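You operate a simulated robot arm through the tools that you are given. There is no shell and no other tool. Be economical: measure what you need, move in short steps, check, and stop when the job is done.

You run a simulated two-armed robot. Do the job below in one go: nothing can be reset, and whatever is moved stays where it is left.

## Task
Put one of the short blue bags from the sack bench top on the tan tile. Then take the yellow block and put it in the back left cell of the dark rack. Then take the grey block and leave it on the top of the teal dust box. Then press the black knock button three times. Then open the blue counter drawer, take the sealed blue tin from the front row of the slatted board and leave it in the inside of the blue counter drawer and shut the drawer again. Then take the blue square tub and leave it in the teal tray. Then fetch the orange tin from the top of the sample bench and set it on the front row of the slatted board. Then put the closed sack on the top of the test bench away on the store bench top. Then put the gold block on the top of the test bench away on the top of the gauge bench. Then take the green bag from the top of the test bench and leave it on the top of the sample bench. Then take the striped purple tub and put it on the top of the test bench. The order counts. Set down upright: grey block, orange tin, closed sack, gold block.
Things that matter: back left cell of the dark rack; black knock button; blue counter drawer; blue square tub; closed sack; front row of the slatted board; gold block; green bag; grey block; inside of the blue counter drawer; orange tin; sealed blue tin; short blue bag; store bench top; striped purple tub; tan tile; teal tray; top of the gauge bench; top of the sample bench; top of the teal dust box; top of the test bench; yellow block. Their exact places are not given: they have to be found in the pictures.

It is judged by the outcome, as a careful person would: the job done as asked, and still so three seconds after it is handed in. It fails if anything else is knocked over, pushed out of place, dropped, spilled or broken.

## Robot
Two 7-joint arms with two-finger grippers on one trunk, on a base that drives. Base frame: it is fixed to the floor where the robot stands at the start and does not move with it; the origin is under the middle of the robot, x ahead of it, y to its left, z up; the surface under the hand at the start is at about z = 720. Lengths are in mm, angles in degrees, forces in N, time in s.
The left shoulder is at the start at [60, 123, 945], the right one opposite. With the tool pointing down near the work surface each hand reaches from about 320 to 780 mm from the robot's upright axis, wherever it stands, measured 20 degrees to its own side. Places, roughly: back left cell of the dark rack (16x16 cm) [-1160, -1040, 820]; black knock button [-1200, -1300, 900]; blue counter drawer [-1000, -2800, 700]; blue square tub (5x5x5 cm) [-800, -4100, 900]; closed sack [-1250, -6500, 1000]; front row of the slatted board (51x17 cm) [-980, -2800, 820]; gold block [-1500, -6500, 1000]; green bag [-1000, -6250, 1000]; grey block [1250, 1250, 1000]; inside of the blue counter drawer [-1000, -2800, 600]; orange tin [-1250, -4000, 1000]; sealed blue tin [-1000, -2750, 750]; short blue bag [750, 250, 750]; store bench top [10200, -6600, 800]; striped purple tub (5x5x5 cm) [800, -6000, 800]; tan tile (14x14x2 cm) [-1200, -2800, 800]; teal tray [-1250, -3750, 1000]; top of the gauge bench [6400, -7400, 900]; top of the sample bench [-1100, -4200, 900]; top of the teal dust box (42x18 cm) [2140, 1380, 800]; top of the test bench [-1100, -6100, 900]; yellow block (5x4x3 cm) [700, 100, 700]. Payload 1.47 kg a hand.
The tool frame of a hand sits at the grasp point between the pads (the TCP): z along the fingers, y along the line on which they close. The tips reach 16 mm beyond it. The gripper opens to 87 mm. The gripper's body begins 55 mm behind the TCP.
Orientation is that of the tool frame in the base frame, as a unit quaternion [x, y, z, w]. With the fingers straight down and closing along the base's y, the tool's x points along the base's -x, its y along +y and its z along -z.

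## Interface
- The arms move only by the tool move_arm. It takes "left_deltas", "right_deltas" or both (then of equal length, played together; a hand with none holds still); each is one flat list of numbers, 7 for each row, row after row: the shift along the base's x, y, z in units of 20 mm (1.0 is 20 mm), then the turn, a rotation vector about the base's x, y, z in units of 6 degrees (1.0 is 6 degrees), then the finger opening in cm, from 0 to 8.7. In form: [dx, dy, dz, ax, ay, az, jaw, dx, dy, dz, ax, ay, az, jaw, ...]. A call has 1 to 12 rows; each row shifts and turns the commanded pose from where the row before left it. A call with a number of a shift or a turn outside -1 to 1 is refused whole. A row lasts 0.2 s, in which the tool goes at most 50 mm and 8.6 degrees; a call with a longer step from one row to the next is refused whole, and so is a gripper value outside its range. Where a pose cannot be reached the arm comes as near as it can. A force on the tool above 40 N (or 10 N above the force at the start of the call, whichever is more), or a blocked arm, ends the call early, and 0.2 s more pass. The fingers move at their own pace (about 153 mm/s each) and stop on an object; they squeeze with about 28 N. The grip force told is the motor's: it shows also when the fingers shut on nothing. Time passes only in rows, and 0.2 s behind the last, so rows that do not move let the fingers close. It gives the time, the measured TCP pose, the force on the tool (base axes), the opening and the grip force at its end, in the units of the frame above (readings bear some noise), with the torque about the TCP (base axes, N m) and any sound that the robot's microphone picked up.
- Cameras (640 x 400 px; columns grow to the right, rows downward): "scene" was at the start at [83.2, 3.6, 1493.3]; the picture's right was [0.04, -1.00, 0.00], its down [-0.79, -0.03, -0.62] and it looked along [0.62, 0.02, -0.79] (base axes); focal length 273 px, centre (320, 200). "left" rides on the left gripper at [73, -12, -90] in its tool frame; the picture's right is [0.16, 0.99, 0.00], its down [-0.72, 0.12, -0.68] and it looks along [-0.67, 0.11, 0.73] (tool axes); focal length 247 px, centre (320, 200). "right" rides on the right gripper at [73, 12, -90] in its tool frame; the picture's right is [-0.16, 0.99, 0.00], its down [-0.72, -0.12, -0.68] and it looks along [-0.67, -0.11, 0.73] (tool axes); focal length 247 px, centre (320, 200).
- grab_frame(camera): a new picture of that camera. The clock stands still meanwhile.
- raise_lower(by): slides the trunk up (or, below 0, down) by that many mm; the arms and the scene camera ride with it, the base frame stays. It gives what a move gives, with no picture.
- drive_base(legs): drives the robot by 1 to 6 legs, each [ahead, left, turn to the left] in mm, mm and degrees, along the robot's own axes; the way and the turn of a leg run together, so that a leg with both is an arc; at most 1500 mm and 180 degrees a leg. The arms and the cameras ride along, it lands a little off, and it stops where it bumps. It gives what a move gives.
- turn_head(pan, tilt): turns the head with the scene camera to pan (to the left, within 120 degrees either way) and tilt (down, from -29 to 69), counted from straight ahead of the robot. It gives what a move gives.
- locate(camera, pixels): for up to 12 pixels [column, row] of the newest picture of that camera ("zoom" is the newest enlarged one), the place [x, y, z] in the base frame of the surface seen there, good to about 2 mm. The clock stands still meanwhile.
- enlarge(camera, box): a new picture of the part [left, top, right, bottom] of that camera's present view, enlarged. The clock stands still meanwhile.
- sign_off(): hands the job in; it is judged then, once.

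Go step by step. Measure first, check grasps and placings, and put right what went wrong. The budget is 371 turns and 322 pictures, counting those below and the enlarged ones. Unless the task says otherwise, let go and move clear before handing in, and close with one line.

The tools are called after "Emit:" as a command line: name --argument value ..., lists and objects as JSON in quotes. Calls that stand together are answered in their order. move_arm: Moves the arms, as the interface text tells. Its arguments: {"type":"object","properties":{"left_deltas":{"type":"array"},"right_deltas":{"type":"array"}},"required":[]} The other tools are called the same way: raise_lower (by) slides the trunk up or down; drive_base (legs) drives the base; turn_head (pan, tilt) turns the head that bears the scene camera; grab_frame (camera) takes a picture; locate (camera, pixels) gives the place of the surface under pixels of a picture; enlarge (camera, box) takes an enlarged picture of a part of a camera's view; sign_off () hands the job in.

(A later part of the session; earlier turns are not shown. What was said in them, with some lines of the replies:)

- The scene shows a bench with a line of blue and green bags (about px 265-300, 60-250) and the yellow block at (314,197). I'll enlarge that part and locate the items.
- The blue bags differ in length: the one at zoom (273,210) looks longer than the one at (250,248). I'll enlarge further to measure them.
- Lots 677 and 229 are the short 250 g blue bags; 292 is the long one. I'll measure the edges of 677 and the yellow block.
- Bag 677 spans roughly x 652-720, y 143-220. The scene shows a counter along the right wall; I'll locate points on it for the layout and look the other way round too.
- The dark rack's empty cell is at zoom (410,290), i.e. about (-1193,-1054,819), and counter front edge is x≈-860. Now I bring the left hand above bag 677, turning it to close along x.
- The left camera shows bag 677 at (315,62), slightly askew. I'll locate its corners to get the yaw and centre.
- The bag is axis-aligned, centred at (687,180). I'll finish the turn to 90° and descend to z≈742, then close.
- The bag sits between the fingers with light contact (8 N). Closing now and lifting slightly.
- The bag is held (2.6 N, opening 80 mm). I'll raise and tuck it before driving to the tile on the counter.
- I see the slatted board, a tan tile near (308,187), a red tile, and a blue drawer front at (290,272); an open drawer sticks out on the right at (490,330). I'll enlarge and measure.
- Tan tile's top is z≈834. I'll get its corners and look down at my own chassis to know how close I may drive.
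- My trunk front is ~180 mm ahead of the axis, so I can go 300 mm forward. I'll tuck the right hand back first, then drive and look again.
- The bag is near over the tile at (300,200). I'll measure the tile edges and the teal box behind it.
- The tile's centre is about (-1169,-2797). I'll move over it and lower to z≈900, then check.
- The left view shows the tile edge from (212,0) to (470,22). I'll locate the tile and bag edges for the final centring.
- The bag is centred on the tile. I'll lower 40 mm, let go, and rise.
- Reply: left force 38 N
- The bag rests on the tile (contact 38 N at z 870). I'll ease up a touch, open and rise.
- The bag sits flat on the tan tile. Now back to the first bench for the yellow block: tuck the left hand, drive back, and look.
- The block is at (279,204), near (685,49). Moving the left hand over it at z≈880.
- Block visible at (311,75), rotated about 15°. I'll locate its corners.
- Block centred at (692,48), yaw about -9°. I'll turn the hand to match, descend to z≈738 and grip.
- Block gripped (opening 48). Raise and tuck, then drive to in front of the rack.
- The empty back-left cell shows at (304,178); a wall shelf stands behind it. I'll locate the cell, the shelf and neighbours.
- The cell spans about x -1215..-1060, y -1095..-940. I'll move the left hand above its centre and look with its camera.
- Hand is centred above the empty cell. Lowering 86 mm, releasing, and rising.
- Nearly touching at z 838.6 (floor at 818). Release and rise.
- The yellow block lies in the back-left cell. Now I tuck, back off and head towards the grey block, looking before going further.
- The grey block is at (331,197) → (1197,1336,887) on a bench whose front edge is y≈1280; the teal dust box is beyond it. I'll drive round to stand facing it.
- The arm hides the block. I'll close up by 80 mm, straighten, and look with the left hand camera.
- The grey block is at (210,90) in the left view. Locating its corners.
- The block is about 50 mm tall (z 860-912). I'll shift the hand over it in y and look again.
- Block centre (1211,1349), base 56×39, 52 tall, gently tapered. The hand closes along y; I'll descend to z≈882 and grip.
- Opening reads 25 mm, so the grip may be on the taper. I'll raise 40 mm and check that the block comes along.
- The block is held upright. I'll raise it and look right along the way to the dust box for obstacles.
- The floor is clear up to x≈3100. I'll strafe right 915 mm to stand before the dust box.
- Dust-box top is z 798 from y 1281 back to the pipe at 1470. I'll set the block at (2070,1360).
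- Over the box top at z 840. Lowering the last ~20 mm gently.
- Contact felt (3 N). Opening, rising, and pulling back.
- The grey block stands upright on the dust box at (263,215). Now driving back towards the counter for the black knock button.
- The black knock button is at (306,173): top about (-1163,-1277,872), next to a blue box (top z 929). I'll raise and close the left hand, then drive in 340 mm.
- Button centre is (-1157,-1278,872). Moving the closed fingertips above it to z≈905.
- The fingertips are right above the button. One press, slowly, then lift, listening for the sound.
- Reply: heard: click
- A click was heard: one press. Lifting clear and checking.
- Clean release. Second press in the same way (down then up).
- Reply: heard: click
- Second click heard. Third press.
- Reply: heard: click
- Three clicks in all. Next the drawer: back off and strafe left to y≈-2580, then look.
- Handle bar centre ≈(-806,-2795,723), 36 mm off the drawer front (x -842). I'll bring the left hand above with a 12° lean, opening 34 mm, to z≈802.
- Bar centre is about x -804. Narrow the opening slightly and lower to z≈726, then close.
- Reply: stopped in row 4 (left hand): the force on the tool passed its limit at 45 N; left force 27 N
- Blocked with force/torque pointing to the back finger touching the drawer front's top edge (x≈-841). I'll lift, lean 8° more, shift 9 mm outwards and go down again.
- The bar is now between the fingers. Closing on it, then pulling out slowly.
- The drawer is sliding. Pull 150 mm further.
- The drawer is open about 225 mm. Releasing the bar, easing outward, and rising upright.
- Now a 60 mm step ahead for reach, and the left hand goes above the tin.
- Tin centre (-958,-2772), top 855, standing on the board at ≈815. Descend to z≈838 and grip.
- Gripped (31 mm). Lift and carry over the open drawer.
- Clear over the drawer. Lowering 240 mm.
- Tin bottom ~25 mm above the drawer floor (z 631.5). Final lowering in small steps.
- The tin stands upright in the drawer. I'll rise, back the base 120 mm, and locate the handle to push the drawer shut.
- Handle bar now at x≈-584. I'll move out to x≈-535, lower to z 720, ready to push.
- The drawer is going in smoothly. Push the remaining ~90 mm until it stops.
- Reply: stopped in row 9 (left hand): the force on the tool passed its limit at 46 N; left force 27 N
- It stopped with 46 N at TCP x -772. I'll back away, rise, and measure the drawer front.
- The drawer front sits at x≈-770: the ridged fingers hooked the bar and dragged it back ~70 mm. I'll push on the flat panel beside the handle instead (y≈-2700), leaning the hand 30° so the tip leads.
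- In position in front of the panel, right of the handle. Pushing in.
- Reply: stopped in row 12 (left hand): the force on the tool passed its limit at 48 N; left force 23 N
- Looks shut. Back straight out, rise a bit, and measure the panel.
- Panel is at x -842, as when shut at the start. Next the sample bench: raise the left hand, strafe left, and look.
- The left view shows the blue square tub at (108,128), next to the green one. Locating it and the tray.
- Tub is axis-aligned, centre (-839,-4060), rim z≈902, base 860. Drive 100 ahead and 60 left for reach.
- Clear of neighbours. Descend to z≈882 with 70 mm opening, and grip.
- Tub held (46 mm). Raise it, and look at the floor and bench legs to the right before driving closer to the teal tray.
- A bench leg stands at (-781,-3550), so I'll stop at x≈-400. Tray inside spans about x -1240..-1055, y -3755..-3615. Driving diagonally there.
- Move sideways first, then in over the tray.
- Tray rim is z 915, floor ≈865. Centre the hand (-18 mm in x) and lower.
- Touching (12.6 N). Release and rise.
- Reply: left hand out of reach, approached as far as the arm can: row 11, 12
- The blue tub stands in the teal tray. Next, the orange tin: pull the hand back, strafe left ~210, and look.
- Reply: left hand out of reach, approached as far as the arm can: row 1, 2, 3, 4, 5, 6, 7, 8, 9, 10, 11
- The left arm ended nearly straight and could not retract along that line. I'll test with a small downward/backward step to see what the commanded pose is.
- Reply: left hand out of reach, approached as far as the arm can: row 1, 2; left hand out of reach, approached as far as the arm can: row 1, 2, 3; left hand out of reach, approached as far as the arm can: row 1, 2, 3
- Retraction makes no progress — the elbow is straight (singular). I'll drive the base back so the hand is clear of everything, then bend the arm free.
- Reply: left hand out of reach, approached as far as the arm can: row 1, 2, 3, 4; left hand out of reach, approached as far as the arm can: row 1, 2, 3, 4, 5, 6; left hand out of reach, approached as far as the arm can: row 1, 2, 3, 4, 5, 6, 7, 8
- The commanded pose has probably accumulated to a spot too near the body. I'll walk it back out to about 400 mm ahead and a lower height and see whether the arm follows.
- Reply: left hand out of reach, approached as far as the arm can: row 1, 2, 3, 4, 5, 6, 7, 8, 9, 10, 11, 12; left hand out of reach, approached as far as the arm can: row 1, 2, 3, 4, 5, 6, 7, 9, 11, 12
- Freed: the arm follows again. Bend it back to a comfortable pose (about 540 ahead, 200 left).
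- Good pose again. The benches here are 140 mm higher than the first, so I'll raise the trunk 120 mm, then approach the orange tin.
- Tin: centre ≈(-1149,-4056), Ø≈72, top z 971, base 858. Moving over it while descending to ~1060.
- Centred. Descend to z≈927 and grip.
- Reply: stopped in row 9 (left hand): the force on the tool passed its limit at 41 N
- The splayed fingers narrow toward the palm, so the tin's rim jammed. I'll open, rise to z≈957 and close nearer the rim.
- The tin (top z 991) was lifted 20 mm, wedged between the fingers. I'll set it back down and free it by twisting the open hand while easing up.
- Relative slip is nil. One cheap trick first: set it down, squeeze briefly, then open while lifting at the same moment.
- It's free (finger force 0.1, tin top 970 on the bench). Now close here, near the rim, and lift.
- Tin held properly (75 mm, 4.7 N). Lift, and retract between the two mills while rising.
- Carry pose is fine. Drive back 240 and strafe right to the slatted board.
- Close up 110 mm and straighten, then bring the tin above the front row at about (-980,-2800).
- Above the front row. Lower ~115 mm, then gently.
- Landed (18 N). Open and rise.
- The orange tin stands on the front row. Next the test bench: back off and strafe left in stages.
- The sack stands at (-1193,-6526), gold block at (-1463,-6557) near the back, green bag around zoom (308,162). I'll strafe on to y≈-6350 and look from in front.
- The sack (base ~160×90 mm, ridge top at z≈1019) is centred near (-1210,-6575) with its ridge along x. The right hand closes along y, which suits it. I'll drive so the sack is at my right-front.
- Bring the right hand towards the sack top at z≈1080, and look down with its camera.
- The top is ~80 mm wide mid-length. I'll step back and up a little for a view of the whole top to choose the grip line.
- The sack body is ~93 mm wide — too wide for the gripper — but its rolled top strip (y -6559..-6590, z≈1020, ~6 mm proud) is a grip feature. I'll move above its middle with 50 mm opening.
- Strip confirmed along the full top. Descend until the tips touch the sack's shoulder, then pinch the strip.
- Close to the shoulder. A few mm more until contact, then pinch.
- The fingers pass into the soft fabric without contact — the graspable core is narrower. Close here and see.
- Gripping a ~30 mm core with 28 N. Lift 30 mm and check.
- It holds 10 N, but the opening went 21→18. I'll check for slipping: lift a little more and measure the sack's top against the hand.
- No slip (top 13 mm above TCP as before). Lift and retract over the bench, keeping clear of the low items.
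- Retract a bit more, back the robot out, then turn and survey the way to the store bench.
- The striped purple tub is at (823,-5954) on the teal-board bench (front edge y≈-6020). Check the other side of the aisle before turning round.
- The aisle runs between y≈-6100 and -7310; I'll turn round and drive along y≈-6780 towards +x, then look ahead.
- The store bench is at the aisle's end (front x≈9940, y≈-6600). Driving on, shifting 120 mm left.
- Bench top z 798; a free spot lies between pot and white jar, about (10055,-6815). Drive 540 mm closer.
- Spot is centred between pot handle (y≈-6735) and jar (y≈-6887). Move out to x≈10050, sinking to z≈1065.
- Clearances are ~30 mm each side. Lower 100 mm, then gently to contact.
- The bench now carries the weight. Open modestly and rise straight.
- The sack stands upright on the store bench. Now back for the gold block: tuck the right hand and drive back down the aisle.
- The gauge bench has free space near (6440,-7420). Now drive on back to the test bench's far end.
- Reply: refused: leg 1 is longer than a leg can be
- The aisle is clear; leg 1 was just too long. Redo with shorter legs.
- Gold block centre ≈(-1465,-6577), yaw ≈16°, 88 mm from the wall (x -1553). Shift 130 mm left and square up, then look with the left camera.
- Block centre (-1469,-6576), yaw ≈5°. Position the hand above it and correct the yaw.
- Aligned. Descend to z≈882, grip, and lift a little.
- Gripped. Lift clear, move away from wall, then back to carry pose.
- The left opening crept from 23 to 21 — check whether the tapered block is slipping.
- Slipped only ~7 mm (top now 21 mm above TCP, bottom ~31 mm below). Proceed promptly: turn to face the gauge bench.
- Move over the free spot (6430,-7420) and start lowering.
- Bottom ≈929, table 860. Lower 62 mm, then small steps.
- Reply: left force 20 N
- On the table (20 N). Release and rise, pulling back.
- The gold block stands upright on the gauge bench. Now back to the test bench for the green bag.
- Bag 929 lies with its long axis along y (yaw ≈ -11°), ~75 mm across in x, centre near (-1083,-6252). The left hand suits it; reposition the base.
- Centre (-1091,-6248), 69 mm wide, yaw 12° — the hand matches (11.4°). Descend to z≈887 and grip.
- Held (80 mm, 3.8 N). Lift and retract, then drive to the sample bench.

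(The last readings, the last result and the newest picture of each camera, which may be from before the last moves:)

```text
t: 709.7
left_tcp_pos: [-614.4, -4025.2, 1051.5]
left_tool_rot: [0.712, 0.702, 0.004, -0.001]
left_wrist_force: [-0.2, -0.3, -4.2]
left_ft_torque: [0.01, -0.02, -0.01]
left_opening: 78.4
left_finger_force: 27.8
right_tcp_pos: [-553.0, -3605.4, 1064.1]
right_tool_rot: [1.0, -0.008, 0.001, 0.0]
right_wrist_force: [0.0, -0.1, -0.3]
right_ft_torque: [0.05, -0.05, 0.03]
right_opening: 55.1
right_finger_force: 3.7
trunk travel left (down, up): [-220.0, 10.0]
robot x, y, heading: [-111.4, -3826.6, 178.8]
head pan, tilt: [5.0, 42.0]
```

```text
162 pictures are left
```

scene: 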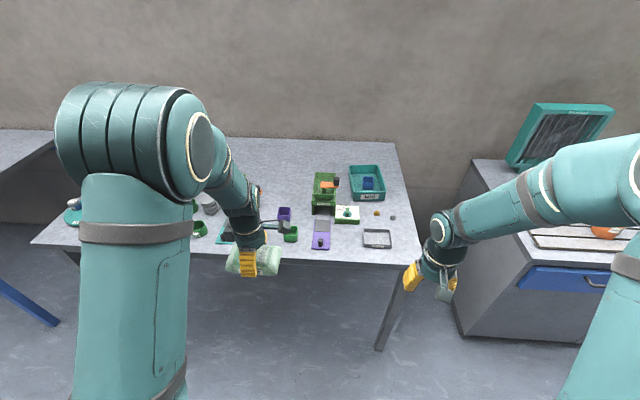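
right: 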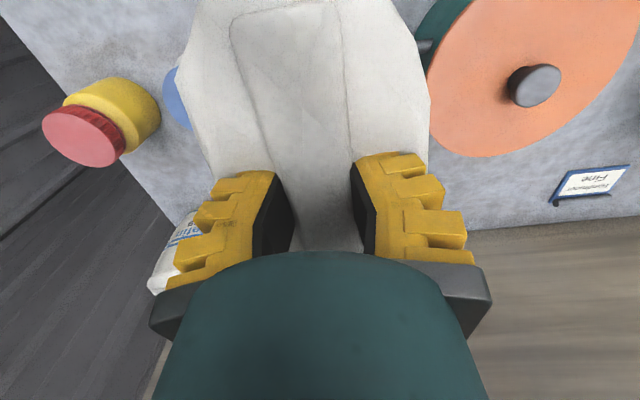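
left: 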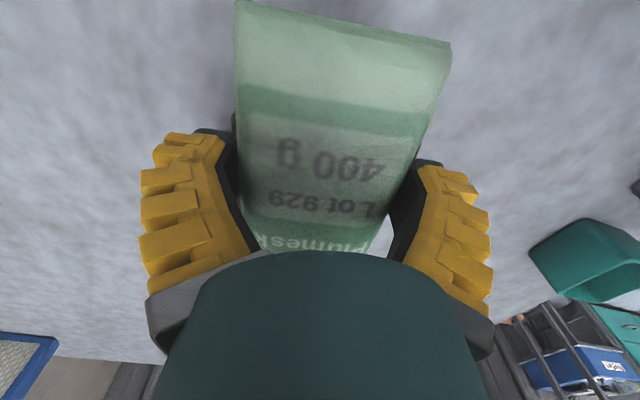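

Emit:
drive_base --legs '[[330, 0, 1.2]]'

Emit:
move_arm --left_deltas '[-1, 0, 0, 0, 0, 0, 0, -1, 0, 0, 0, 0, 0, 0, -1, 0, 0, 0, 0, 0, 0, -1, 0, 0, 0, 0, 0, 0, -1, 0, 0, 0, 0, 0, 0, -1, 0, 0, 0, 0, 0, 0, -1, 0, 0, 0, 0, 0, 0, -1, 0, -0.2, 0, 0, 0, 0, -0.8, 0, -0.4, 0, 0, 0, 0]'

Emit:
grab_frame --camera "left"

Emit:
grab_frame --camera "scene"

```text
t: 711.9
left_tcp_pos: [-943.6, -4037.0, 1051.5]
left_tool_rot: [0.703, 0.711, 0.004, 0.0]
left_wrist_force: [0.4, 0.3, -4.4]
left_ft_torque: [-0.03, -0.01, 0.01]
left_opening: 78.2
left_finger_force: 27.8
right_tcp_pos: [-893.4, -3615.5, 1062.6]
right_tool_rot: [1.0, 0.004, 0.002, 0.0]
right_wrist_force: [-0.1, 1.2, -0.2]
right_ft_torque: [-0.01, -0.02, 0.0]
right_opening: 55.4
right_finger_force: 3.8
trunk travel left (down, up): [-220.0, 10.0]
robot x, y, heading: [-441.5, -3823.7, -179.9]
head pan, tilt: [5.0, 42.0]
```

```text
t: 713.9
left_tcp_pos: [-1119.2, -4035.6, 1039.1]
left_tool_rot: [0.703, 0.711, 0.005, 0.0]
left_wrist_force: [0.4, -0.2, -3.4]
left_ft_torque: [0.0, 0.0, 0.03]
left_opening: 78.0
left_finger_force: 28.5
right_tcp_pos: [-893.8, -3616.1, 1063.6]
right_tool_rot: [1.0, 0.005, 0.001, 0.0]
right_wrist_force: [0.2, -0.5, 0.3]
right_ft_torque: [0.0, 0.02, 0.03]
right_opening: 55.0
right_finger_force: 3.6
trunk travel left (down, up): [-220.0, 10.0]
robot x, y, heading: [-440.5, -3825.8, -179.7]
head pan, tilt: [5.0, 42.0]
```

```text
161 pictures are left
```

left: 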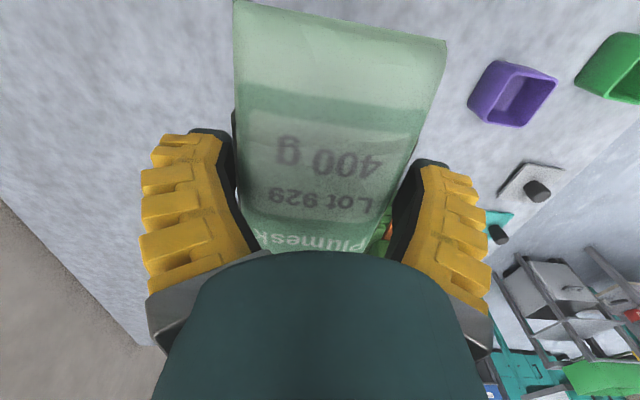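

```text
160 pictures are left
```

scene: 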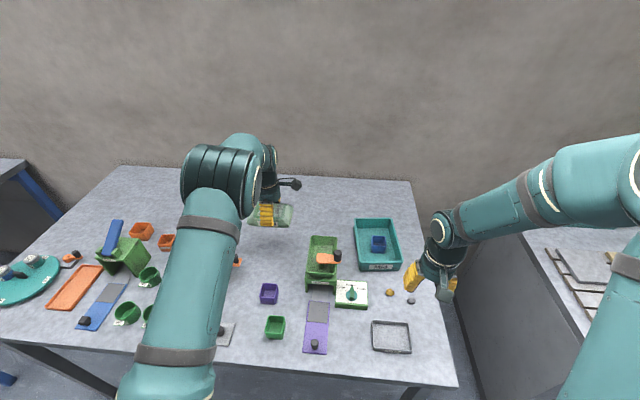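

Clear spot beneath. Lower, shifting 20 mm further back.

Emit:
move_arm --left_deltas '[-0.5, 0.2, -0.8, 0, 0, 0, 0, -0.5, 0.2, -0.8, 0, 0, 0, 0, 0, 0, -1, 0, 0, 0, 0, 0, 0, -1, 0, 0, 0, 0, 0, 0, -1, 0, 0, 0, 0, 0, 0, -1, 0, 0, 0, 0, 0, 0, -0.9, 0, 0, 0, 0, 0, 0, -0.5, 0, 0, 0, 0]'

Emit:
move_arm --left_deltas '[0, 0, -0.2, 0, 0, 0, 0, 0, 0, -0.15, 0, 0, 0, 0, 0, 0, -0.1, 0, 0, 0, 0]'

```text
t: 715.7
left_tcp_pos: [-1140.5, -4029.1, 899.4]
left_tool_rot: [0.703, 0.712, 0.004, -0.002]
left_wrist_force: [0.3, 0.4, -4.8]
left_ft_torque: [0.01, -0.03, 0.0]
left_opening: 78.5
left_finger_force: 28.1
right_tcp_pos: [-892.7, -3615.4, 1063.7]
right_tool_rot: [1.0, 0.005, 0.0, 0.0]
right_wrist_force: [-0.1, -0.1, 0.3]
right_ft_torque: [-0.01, 0.03, -0.02]
right_opening: 55.4
right_finger_force: 3.9
trunk travel left (down, up): [-220.0, 10.0]
robot x, y, heading: [-440.7, -3817.8, -179.4]
head pan, tilt: [5.0, 42.0]
```

```text
t: 716.5
left_tcp_pos: [-1141.3, -4028.4, 895.3]
left_tool_rot: [0.703, 0.711, 0.0, -0.004]
left_wrist_force: [-5.0, -2.8, 32.1]
left_ft_torque: [-0.03, 0.03, -0.07]
left_opening: 80.2
left_finger_force: 28.0
right_tcp_pos: [-890.3, -3614.9, 1065.3]
right_tool_rot: [1.0, 0.004, 0.0, 0.0]
right_wrist_force: [-0.1, 0.6, -0.5]
right_ft_torque: [0.01, 0.04, 0.02]
right_opening: 55.3
right_finger_force: 3.8
trunk travel left (down, up): [-220.0, 10.0]
robot x, y, heading: [-442.4, -3822.5, -179.4]
head pan, tilt: [5.0, 42.0]
```

Contact (32 N). Ease, open and rise.

Emit:
move_arm --left_deltas '[0, 0, 0.2, 0, 0, 0, 0, 0, 0, 0, 0, 0, 0, 8.7, 0, 0, 0, 0, 0, 0, 8.7, 0, 0, 0.2, 0, 0, 0, 8.7, 0, 0, 0.5, 0, 0, 0, 8.7, 0, 0, 1, 0, 0, 0, 8.7, 0, 0, 1, 0, 0, 0, 8.7, 0, 0, 1, 0, 0, 0, 8.7, 0.3, 0, 1, 0, 0, 0, 8.7, 1, 0, 1, 0, 0, 0, 8.7, 1, 0, 0.5, 0, 0, 0, 8.7, 1, 0, 0.5, 0, 0, 0, 8.7]'

Emit:
grab_frame --camera "left"

Emit:
enlarge --camera "scene" --box '[180, 170, 400, 360]'

```text
t: 719.1
left_tcp_pos: [-1073.5, -4029.0, 1030.3]
left_tool_rot: [0.703, 0.711, 0.004, -0.001]
left_wrist_force: [0.2, -1.4, -0.8]
left_ft_torque: [0.02, 0.01, -0.03]
left_opening: 87.1
left_finger_force: 0.1
right_tcp_pos: [-892.3, -3615.5, 1064.6]
right_tool_rot: [1.0, 0.004, 0.001, 0.0]
right_wrist_force: [-0.5, -0.3, -0.9]
right_ft_torque: [-0.01, 0.03, 0.01]
right_opening: 55.5
right_finger_force: 3.4
trunk travel left (down, up): [-220.0, 10.0]
robot x, y, heading: [-441.9, -3819.0, -179.6]
head pan, tilt: [5.0, 42.0]
```

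```text
159 pictures are left
```

left: 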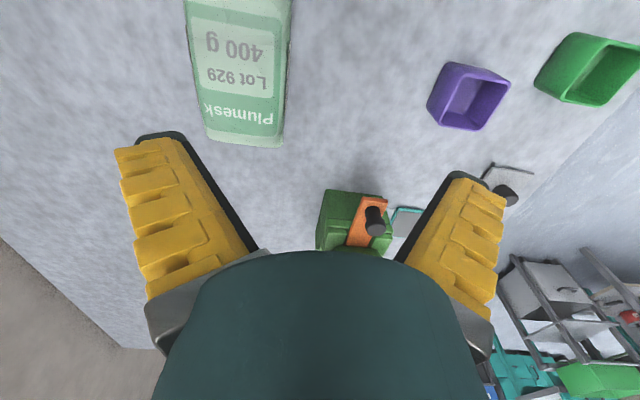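

```text
2.11 times, centred on (290, 265) of scene
```

zoom: 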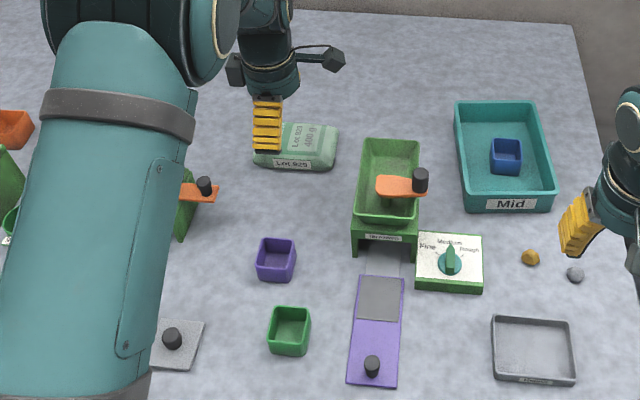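

The green bag lies on the sample bench. Last item: the striped purple tub. Retract and drive to its bench.

Emit:
move_arm --left_deltas '[1, 0, 0.3, 0, 0, 0, 8, 1, 0, 0.3, 0, 0, 0, 8, 1, 0, 0.3, 0, 0, 0, 8, 1, 0, 0.3, 0, 0, 0, 8, 1, 0, 0.3, 0, 0, 0, 8, 1, 0, 0, 0, 0, 0, 8, 1, 0, 0, 0, 0, 0, 8]'

Emit:
drive_base --legs '[[-300, 0, 0], [0, 1200, 0], [0, 1200, 0], [0, 450, 0], [0, 0, -89.5]]'

```text
t: 720.7
left_tcp_pos: [-933.4, -4029.1, 1057.1]
left_tool_rot: [0.704, 0.711, 0.004, -0.001]
left_wrist_force: [0.4, 0.8, 0.6]
left_ft_torque: [-0.02, 0.01, 0.01]
left_opening: 82.0
left_finger_force: 1.4
right_tcp_pos: [-892.2, -3615.2, 1064.3]
right_tool_rot: [1.0, 0.004, 0.001, 0.0]
right_wrist_force: [0.7, 0.0, -0.2]
right_ft_torque: [-0.01, 0.0, -0.01]
right_opening: 55.4
right_finger_force: 3.4
trunk travel left (down, up): [-220.0, 10.0]
robot x, y, heading: [-443.7, -3821.8, -179.6]
head pan, tilt: [5.0, 42.0]
```

```text
t: 751.5
left_tcp_pos: [-338.0, -6187.1, 1058.0]
left_tool_rot: [1.0, 0.007, 0.003, 0.003]
left_wrist_force: [0.4, -1.2, -1.0]
left_ft_torque: [-0.01, 0.0, -0.01]
left_opening: 81.8
left_finger_force: 0.9
right_tcp_pos: [76.2, -6227.3, 1063.4]
right_tool_rot: [0.71, -0.704, 0.0, 0.0]
right_wrist_force: [-0.1, -0.7, 0.4]
right_ft_torque: [0.0, 0.03, -0.02]
right_opening: 55.1
right_finger_force: 3.9
trunk travel left (down, up): [-220.0, 10.0]
robot x, y, heading: [-133.6, -6680.5, 90.5]
head pan, tilt: [5.0, 42.0]
```

Emit:
drive_base --legs '[[0, -1150, 0]]'

Emit:
turn_head --pan 10 --tilt 42

Emit:
grab_frame --camera "scene"

```text
t: 761.6
left_tcp_pos: [786.6, -6176.6, 1057.1]
left_tool_rot: [1.0, 0.009, 0.003, 0.003]
left_wrist_force: [0.2, -0.8, 0.6]
left_ft_torque: [-0.02, -0.03, -0.01]
left_opening: 81.6
left_finger_force: 0.5
right_tcp_pos: [1201.4, -6213.1, 1063.7]
right_tool_rot: [0.713, -0.701, 0.0, 0.0]
right_wrist_force: [0.1, -0.5, 0.1]
right_ft_torque: [0.01, 0.01, 0.0]
right_opening: 55.3
right_finger_force: 4.0
trunk travel left (down, up): [-220.0, 10.0]
robot x, y, heading: [998.5, -6669.8, 90.7]
head pan, tilt: [5.0, 42.0]
```

```text
t: 762.3
left_tcp_pos: [785.2, -6175.5, 1057.8]
left_tool_rot: [1.0, 0.01, 0.003, 0.003]
left_wrist_force: [0.1, 0.7, 0.1]
left_ft_torque: [0.0, -0.02, -0.01]
left_opening: 81.7
left_finger_force: 1.5
right_tcp_pos: [1200.4, -6215.1, 1064.4]
right_tool_rot: [0.713, -0.701, 0.001, 0.001]
right_wrist_force: [-0.3, 0.1, 0.3]
right_ft_torque: [0.02, 0.03, 0.02]
right_opening: 55.6
right_finger_force: 3.8
trunk travel left (down, up): [-220.0, 10.0]
robot x, y, heading: [1002.3, -6665.0, 90.9]
head pan, tilt: [10.0, 42.0]
```

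```text
157 pictures are left
```

scene: 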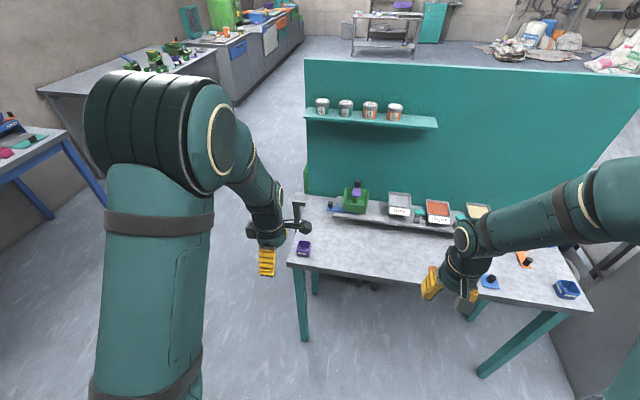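

Emit:
enlarge --camera "scene" --box '[270, 170, 410, 270]'

Emit:
locate --camera "zoom" --pixels '[[135, 325], [185, 325], [180, 365], [138, 365], [160, 335], [160, 300]]'

```text
4.00 times, centred on (340, 220) of scene
```

zoom: 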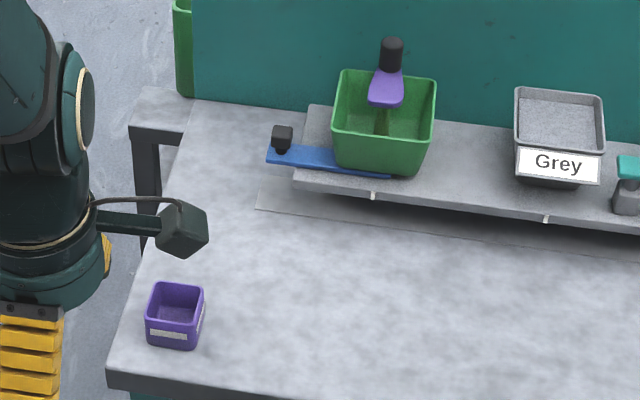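

```text
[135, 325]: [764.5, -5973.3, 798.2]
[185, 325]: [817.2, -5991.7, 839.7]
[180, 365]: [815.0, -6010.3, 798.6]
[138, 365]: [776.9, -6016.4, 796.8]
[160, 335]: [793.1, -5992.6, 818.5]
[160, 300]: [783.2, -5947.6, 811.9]
```

The tub has a white stripe: it's the right one, near (803,-5968), z 798–841. Step 80 mm closer and bring the left hand over it.

Emit:
drive_base --legs '[[80, 0, -0.9]]'

Emit:
move_arm --left_deltas '[0.2, 1, -0.8, 0, 0, 0, 8, 0.2, 1, -0.8, 0, 0, 0, 8, 0.2, 1, -0.8, 0, 0, 0, 8, 0, 1, -0.8, 0, 0, 0, 8, 0, 1, -0.8, 0, 0, 0, 8, 0, 1, -0.8, 0, 0, 0, 8]'

Emit:
grab_frame --camera "left"

```text
t: 763.4
left_tcp_pos: [793.8, -6090.7, 1058.4]
left_tool_rot: [1.0, 0.002, 0.003, 0.003]
left_wrist_force: [0.4, 0.9, 0.3]
left_ft_torque: [-0.03, 0.01, 0.01]
left_opening: 81.6
left_finger_force: 1.5
right_tcp_pos: [1206.5, -6135.3, 1063.4]
right_tool_rot: [0.707, -0.707, 0.001, 0.002]
right_wrist_force: [0.0, 0.8, -0.5]
right_ft_torque: [-0.03, -0.02, -0.05]
right_opening: 55.2
right_finger_force: 3.3
trunk travel left (down, up): [-220.0, 10.0]
robot x, y, heading: [997.2, -6585.2, 90.2]
head pan, tilt: [10.0, 42.0]
```

```text
t: 764.8
left_tcp_pos: [804.8, -5970.8, 961.3]
left_tool_rot: [1.0, 0.001, 0.005, 0.002]
left_wrist_force: [0.5, 0.1, 0.1]
left_ft_torque: [0.02, -0.02, -0.02]
left_opening: 81.7
left_finger_force: 1.1
right_tcp_pos: [1207.6, -6136.1, 1063.6]
right_tool_rot: [0.708, -0.706, 0.002, 0.001]
right_wrist_force: [0.3, -0.1, -1.0]
right_ft_torque: [-0.02, 0.01, 0.02]
right_opening: 55.2
right_finger_force: 4.2
trunk travel left (down, up): [-220.0, 10.0]
robot x, y, heading: [996.3, -6587.8, 89.8]
head pan, tilt: [10.0, 42.0]
```

```text
155 pictures are left
```

left: 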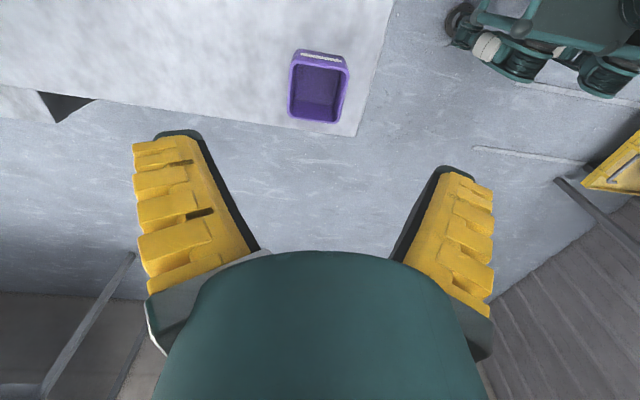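

Emit:
locate --camera "left" --pixels '[[292, 70], [346, 72], [337, 122], [291, 115], [318, 65], [318, 90], [300, 52], [342, 57]]'

```text
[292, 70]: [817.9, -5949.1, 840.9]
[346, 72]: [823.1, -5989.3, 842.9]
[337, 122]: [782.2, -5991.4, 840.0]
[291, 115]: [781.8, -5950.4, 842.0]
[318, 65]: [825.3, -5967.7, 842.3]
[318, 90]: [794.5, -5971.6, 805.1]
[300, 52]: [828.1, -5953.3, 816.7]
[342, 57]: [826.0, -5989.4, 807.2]
```

Centred at (803,-5970). Descend to z≈822, grip, lift.

Emit:
move_arm --left_deltas '[-0.1, 0.05, -0.95, 0, 0, 0, 7, 0, 0, -1, 0, 0, 0, 7, 0, 0, -1, 0, 0, 0, 7, 0, 0, -1, 0, 0, 0, 7, 0, 0, -1, 0, 0, 0, 7, 0, 0, -1, 0, 0, 0, 7, 0, 0, -1, 0, 0, 0, 7, 0, 0, 0, 0, 0, 0, 3.5, 0, 0, 0, 0, 0, 0, 0, 0, 0, 0, 0, 0, 0, 0, 0, 0, 1, 0, 0, 0, 0, 0, 0, 1, 0, 0, 0, 0]'

Emit:
grab_frame --camera "left"

```text
t: 767.4
left_tcp_pos: [804.8, -5971.4, 863.3]
left_tool_rot: [1.0, 0.002, 0.003, 0.003]
left_wrist_force: [-0.4, -0.6, -0.6]
left_ft_torque: [0.01, 0.02, 0.01]
left_opening: 46.6
left_finger_force: 28.3
right_tcp_pos: [1207.2, -6136.8, 1064.2]
right_tool_rot: [0.707, -0.707, 0.001, 0.001]
right_wrist_force: [0.3, -0.3, -0.3]
right_ft_torque: [-0.02, 0.04, 0.01]
right_opening: 55.2
right_finger_force: 4.1
trunk travel left (down, up): [-220.0, 10.0]
robot x, y, heading: [998.9, -6587.5, 90.0]
head pan, tilt: [10.0, 42.0]
```

```text
154 pictures are left
```

left: 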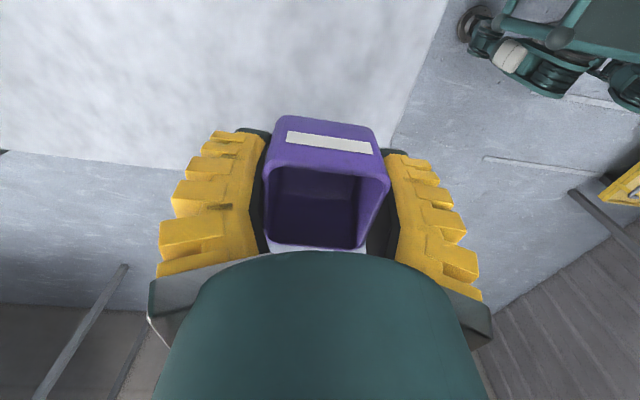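

Gripped (46.6 mm). Lift, retract, and drive back to the test bench.

Emit:
move_arm --left_deltas '[0, 0, 1, 0, 0, 0, 0, 0, 0, 1, 0, 0, 0, 0, 0, 0, 1, 0, 0, 0, 0, 0, 0, 1, 0, 0, 0, 0, 0, -0.5, 1, 0, 0, 0, 0, 0, -1, 1, 0, 0, 0, 0, 0, -1, 1, 0, 0, 0, 0, 0, -1, 1, 0, 0, 0, 0, 0, -1, 1, 0, 0, 0, 0, 0, -1, 1, 0, 0, 0, 0]'

Emit:
drive_base --legs '[[-100, 0, 0], [0, 1130, 0], [0, 0, 90], [0, -640, 0]]'

Emit:
turn_head --pan 8 --tilt 42

Emit:
grab_frame --camera "scene"

```text
t: 769.6
left_tcp_pos: [802.8, -6082.8, 1062.6]
left_tool_rot: [1.0, 0.003, 0.003, 0.001]
left_wrist_force: [0.6, 0.1, -0.7]
left_ft_torque: [0.04, 0.0, 0.01]
left_opening: 46.6
left_finger_force: 27.8
right_tcp_pos: [1207.0, -6137.1, 1064.5]
right_tool_rot: [0.707, -0.707, 0.002, 0.0]
right_wrist_force: [-0.5, -0.8, -0.1]
right_ft_torque: [0.02, -0.03, -0.03]
right_opening: 55.2
right_finger_force: 4.1
trunk travel left (down, up): [-220.0, 10.0]
robot x, y, heading: [995.7, -6584.2, 90.2]
head pan, tilt: [10.0, 42.0]
```

```text
t: 790.2
left_tcp_pos: [-657.8, -6231.7, 1062.5]
left_tool_rot: [0.7, 0.714, 0.004, -0.001]
left_wrist_force: [0.4, -0.1, 0.1]
left_ft_torque: [-0.02, -0.01, 0.02]
left_opening: 46.4
left_finger_force: 27.6
right_tcp_pos: [-608.0, -5829.0, 1063.4]
right_tool_rot: [1.0, 0.007, 0.002, 0.0]
right_wrist_force: [-0.6, 0.3, -0.5]
right_ft_torque: [-0.01, 0.01, 0.0]
right_opening: 55.3
right_finger_force: 3.9
trunk travel left (down, up): [-220.0, 10.0]
robot x, y, heading: [-154.6, -6032.7, -179.4]
head pan, tilt: [10.0, 42.0]
```

```text
t: 790.8
left_tcp_pos: [-657.2, -6232.7, 1061.6]
left_tool_rot: [0.701, 0.713, 0.005, 0.0]
left_wrist_force: [-0.2, 0.2, -0.6]
left_ft_torque: [0.0, 0.0, 0.0]
left_opening: 46.5
left_finger_force: 27.6
right_tcp_pos: [-608.7, -5827.7, 1064.4]
right_tool_rot: [1.0, 0.007, 0.002, 0.0]
right_wrist_force: [-0.2, 0.2, 0.0]
right_ft_torque: [-0.03, 0.01, 0.02]
right_opening: 55.3
right_finger_force: 3.9
trunk travel left (down, up): [-220.0, 10.0]
robot x, y, heading: [-153.3, -6034.0, -179.4]
head pan, tilt: [8.0, 42.0]
```

```text
153 pictures are left
```

scene: 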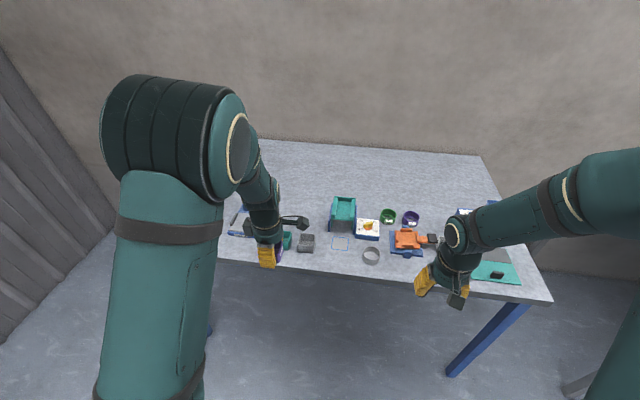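

Drive 270 mm ahead and reach out to about (-1080,-6240), where the green bag lay.

Emit:
drive_base --legs '[[270, 0, -0.5]]'

Emit:
move_arm --left_deltas '[-1, 0, 0, 0, 0, 0, 0, -1, 0, 0, 0, 0, 0, 0, -1, 0, 0, 0, 0, 0, 0, -1, 0, -0.5, 0, 0, 0, 0, -1, 0, -0.5, 0, 0, 0, 0, -1, 0, -0.5, 0, 0, 0, 0, -1, 0, -0.5, 0, 0, 0, 0]'

Emit:
grab_frame --camera "left"

Emit:
enlarge --camera "scene" --box '[180, 150, 420, 330]'

```text
t: 792.7
left_tcp_pos: [-923.8, -6230.2, 1062.4]
left_tool_rot: [0.703, 0.711, 0.004, 0.0]
left_wrist_force: [0.4, 0.3, -0.4]
left_ft_torque: [-0.04, -0.02, 0.02]
left_opening: 46.5
left_finger_force: 28.2
right_tcp_pos: [-870.7, -5827.5, 1064.2]
right_tool_rot: [1.0, 0.004, 0.002, 0.0]
right_wrist_force: [0.2, -0.3, 0.4]
right_ft_torque: [-0.02, 0.0, -0.01]
right_opening: 55.2
right_finger_force: 4.3
trunk travel left (down, up): [-220.0, 10.0]
robot x, y, heading: [-419.7, -6036.6, -179.5]
head pan, tilt: [8.0, 42.0]
```

```text
t: 794.3
left_tcp_pos: [-1064.4, -6231.3, 1023.7]
left_tool_rot: [0.704, 0.71, 0.004, -0.001]
left_wrist_force: [-0.9, 0.4, -0.6]
left_ft_torque: [0.02, -0.01, 0.0]
left_opening: 46.5
left_finger_force: 28.1
right_tcp_pos: [-871.1, -5827.7, 1064.5]
right_tool_rot: [1.0, 0.003, 0.0, 0.0]
right_wrist_force: [-0.4, -0.1, 0.3]
right_ft_torque: [0.0, -0.03, 0.02]
right_opening: 55.2
right_finger_force: 3.6
trunk travel left (down, up): [-220.0, 10.0]
robot x, y, heading: [-415.0, -6037.0, -180.1]
head pan, tilt: [8.0, 42.0]
```

```text
152 pictures are left
```

left: 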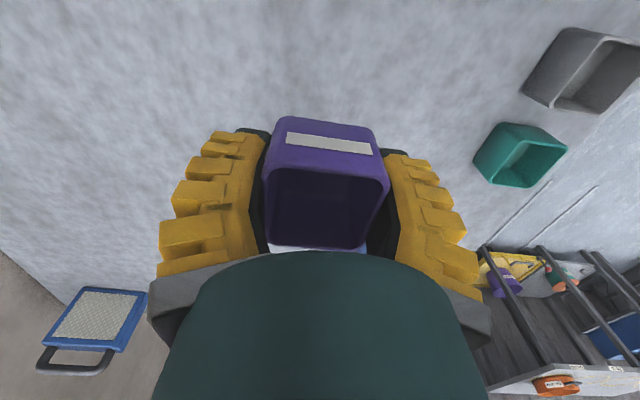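

```text
2.22 times, centred on (300, 240) of scene
```

zoom: 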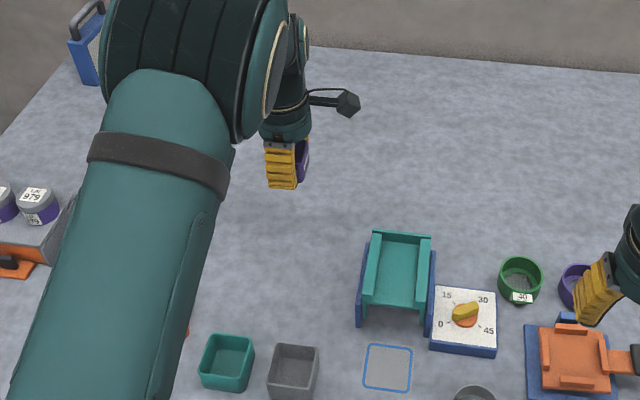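

Free bench below. Lower to near contact.

Emit:
move_arm --left_deltas '[0, 0, -1, 0, 0, 0, 0, 0, 0, -1, 0, 0, 0, 0, 0, 0, -1, 0, 0, 0, 0, 0, 0, -1, 0, 0, 0, 0, 0, 0, -1, 0, 0, 0, 0, 0, 0, -1, 0, 0, 0, 0, 0, 0, -0.6, 0, 0, 0, 0, 0, 0, -0.2, 0, 0, 0, 0, 0, 0, -0.1, 0, 0, 0, 0]'

Emit:
move_arm --left_deltas '[0, 0, -0.1, 0, 0, 0, 0, 0, 0, -0.1, 0, 0, 0, 0]'

```text
t: 796.3
left_tcp_pos: [-1063.4, -6230.7, 884.3]
left_tool_rot: [0.704, 0.71, 0.005, -0.001]
left_wrist_force: [0.6, 1.3, 0.4]
left_ft_torque: [-0.02, 0.01, 0.01]
left_opening: 46.7
left_finger_force: 27.8
right_tcp_pos: [-870.7, -5827.8, 1064.9]
right_tool_rot: [1.0, 0.003, 0.001, 0.0]
right_wrist_force: [-1.9, 0.8, 0.9]
right_ft_torque: [0.04, 0.04, -0.01]
right_opening: 55.4
right_finger_force: 3.4
trunk travel left (down, up): [-220.0, 10.0]
robot x, y, heading: [-420.6, -6033.7, -179.5]
head pan, tilt: [8.0, 42.0]
```

```text
t: 796.9
left_tcp_pos: [-1063.1, -6231.4, 881.1]
left_tool_rot: [0.703, 0.711, 0.004, -0.001]
left_wrist_force: [0.4, -0.4, 4.3]
left_ft_torque: [0.02, 0.05, 0.0]
left_opening: 46.8
left_finger_force: 27.7
right_tcp_pos: [-869.8, -5826.8, 1064.1]
right_tool_rot: [1.0, 0.003, 0.002, 0.0]
right_wrist_force: [0.0, 0.7, 0.1]
right_ft_torque: [0.0, 0.01, 0.01]
right_opening: 55.3
right_finger_force: 3.2
trunk travel left (down, up): [-220.0, 10.0]
robot x, y, heading: [-417.4, -6034.2, -179.7]
head pan, tilt: [8.0, 42.0]
```

Contact (4 N). Release and rise.

Emit:
move_arm --left_deltas '[0, 0, 0, 0, 0, 0, 7, 0, 0, 0, 0, 0, 0, 7, 0, 0, 0.3, 0, 0, 0, 7, 0, 0, 0.8, 0, 0, 0, 7, 0, 0, 1, 0, 0, 0, 7, 0, 0, 1, 0, 0, 0, 7, 0, 0, 1, 0, 0, 0, 7, 0, 0, 1, 0, 0, 0, 7, 0.5, 0, 1, 0, 0, 0, 7, 1, 0, 1, 0, 0, 0, 7, 1, 0, 0.5, 0, 0, 0, 7, 1, 0, 0, 0, 0, 0, 7]'

Emit:
drive_base --legs '[[-250, 0, 0]]'

Emit:
grab_frame --camera "scene"

Emit:
enlarge --camera "scene" --box '[200, 140, 420, 290]'

```text
t: 799.5
left_tcp_pos: [-992.7, -6231.2, 1033.7]
left_tool_rot: [0.704, 0.71, 0.004, -0.002]
left_wrist_force: [-0.1, -0.5, 0.0]
left_ft_torque: [-0.01, -0.02, -0.01]
left_opening: 73.5
left_finger_force: 2.0
right_tcp_pos: [-869.9, -5827.4, 1065.1]
right_tool_rot: [1.0, 0.004, 0.0, 0.0]
right_wrist_force: [-0.5, 0.6, -0.1]
right_ft_torque: [-0.01, 0.0, 0.01]
right_opening: 55.4
right_finger_force: 3.8
trunk travel left (down, up): [-220.0, 10.0]
robot x, y, heading: [-418.1, -6033.2, -179.8]
head pan, tilt: [8.0, 42.0]
```

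```text
t: 801.3
left_tcp_pos: [-744.3, -6229.2, 1033.6]
left_tool_rot: [0.705, 0.71, 0.003, -0.001]
left_wrist_force: [-0.5, -0.4, 0.2]
left_ft_torque: [-0.02, 0.03, -0.03]
left_opening: 73.4
left_finger_force: 2.7
right_tcp_pos: [-619.8, -5826.7, 1065.0]
right_tool_rot: [1.0, 0.002, 0.001, 0.0]
right_wrist_force: [0.2, -0.2, 0.4]
right_ft_torque: [-0.03, 0.01, 0.0]
right_opening: 55.6
right_finger_force: 3.8
trunk travel left (down, up): [-220.0, 10.0]
robot x, y, heading: [-167.9, -6033.7, -179.7]
head pan, tilt: [8.0, 42.0]
```

```text
150 pictures are left
```

scene: 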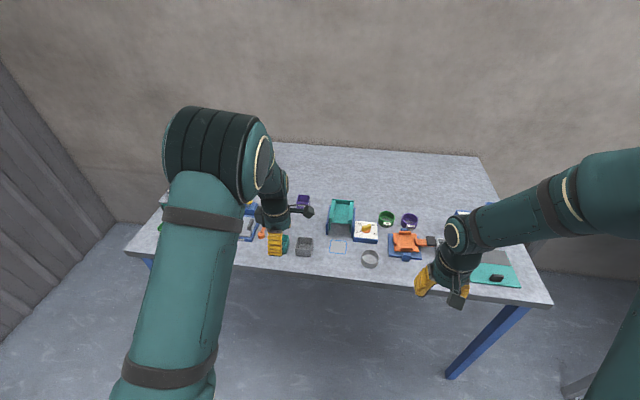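

```text
2.67 times, centred on (310, 215) of scene
```

zoom: 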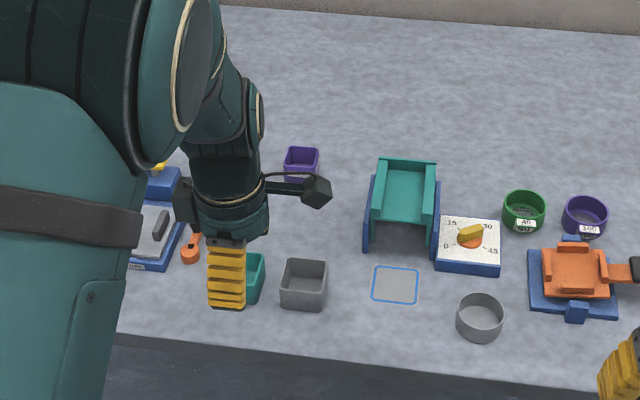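

The purple tub stands on the test bench and both hands are clear; everything else was checked as it was placed. Handing in.

Emit:
sign_off

```text
The job is handed in.
```

All eleven steps were done in the order you gave. I checked each placing in a picture, and the grey block, orange tin, sack and gold block were upright when I left them. The drawer measured fully shut, but I couldn't look inside after closing it, so I don't know whether the tin stayed upright.
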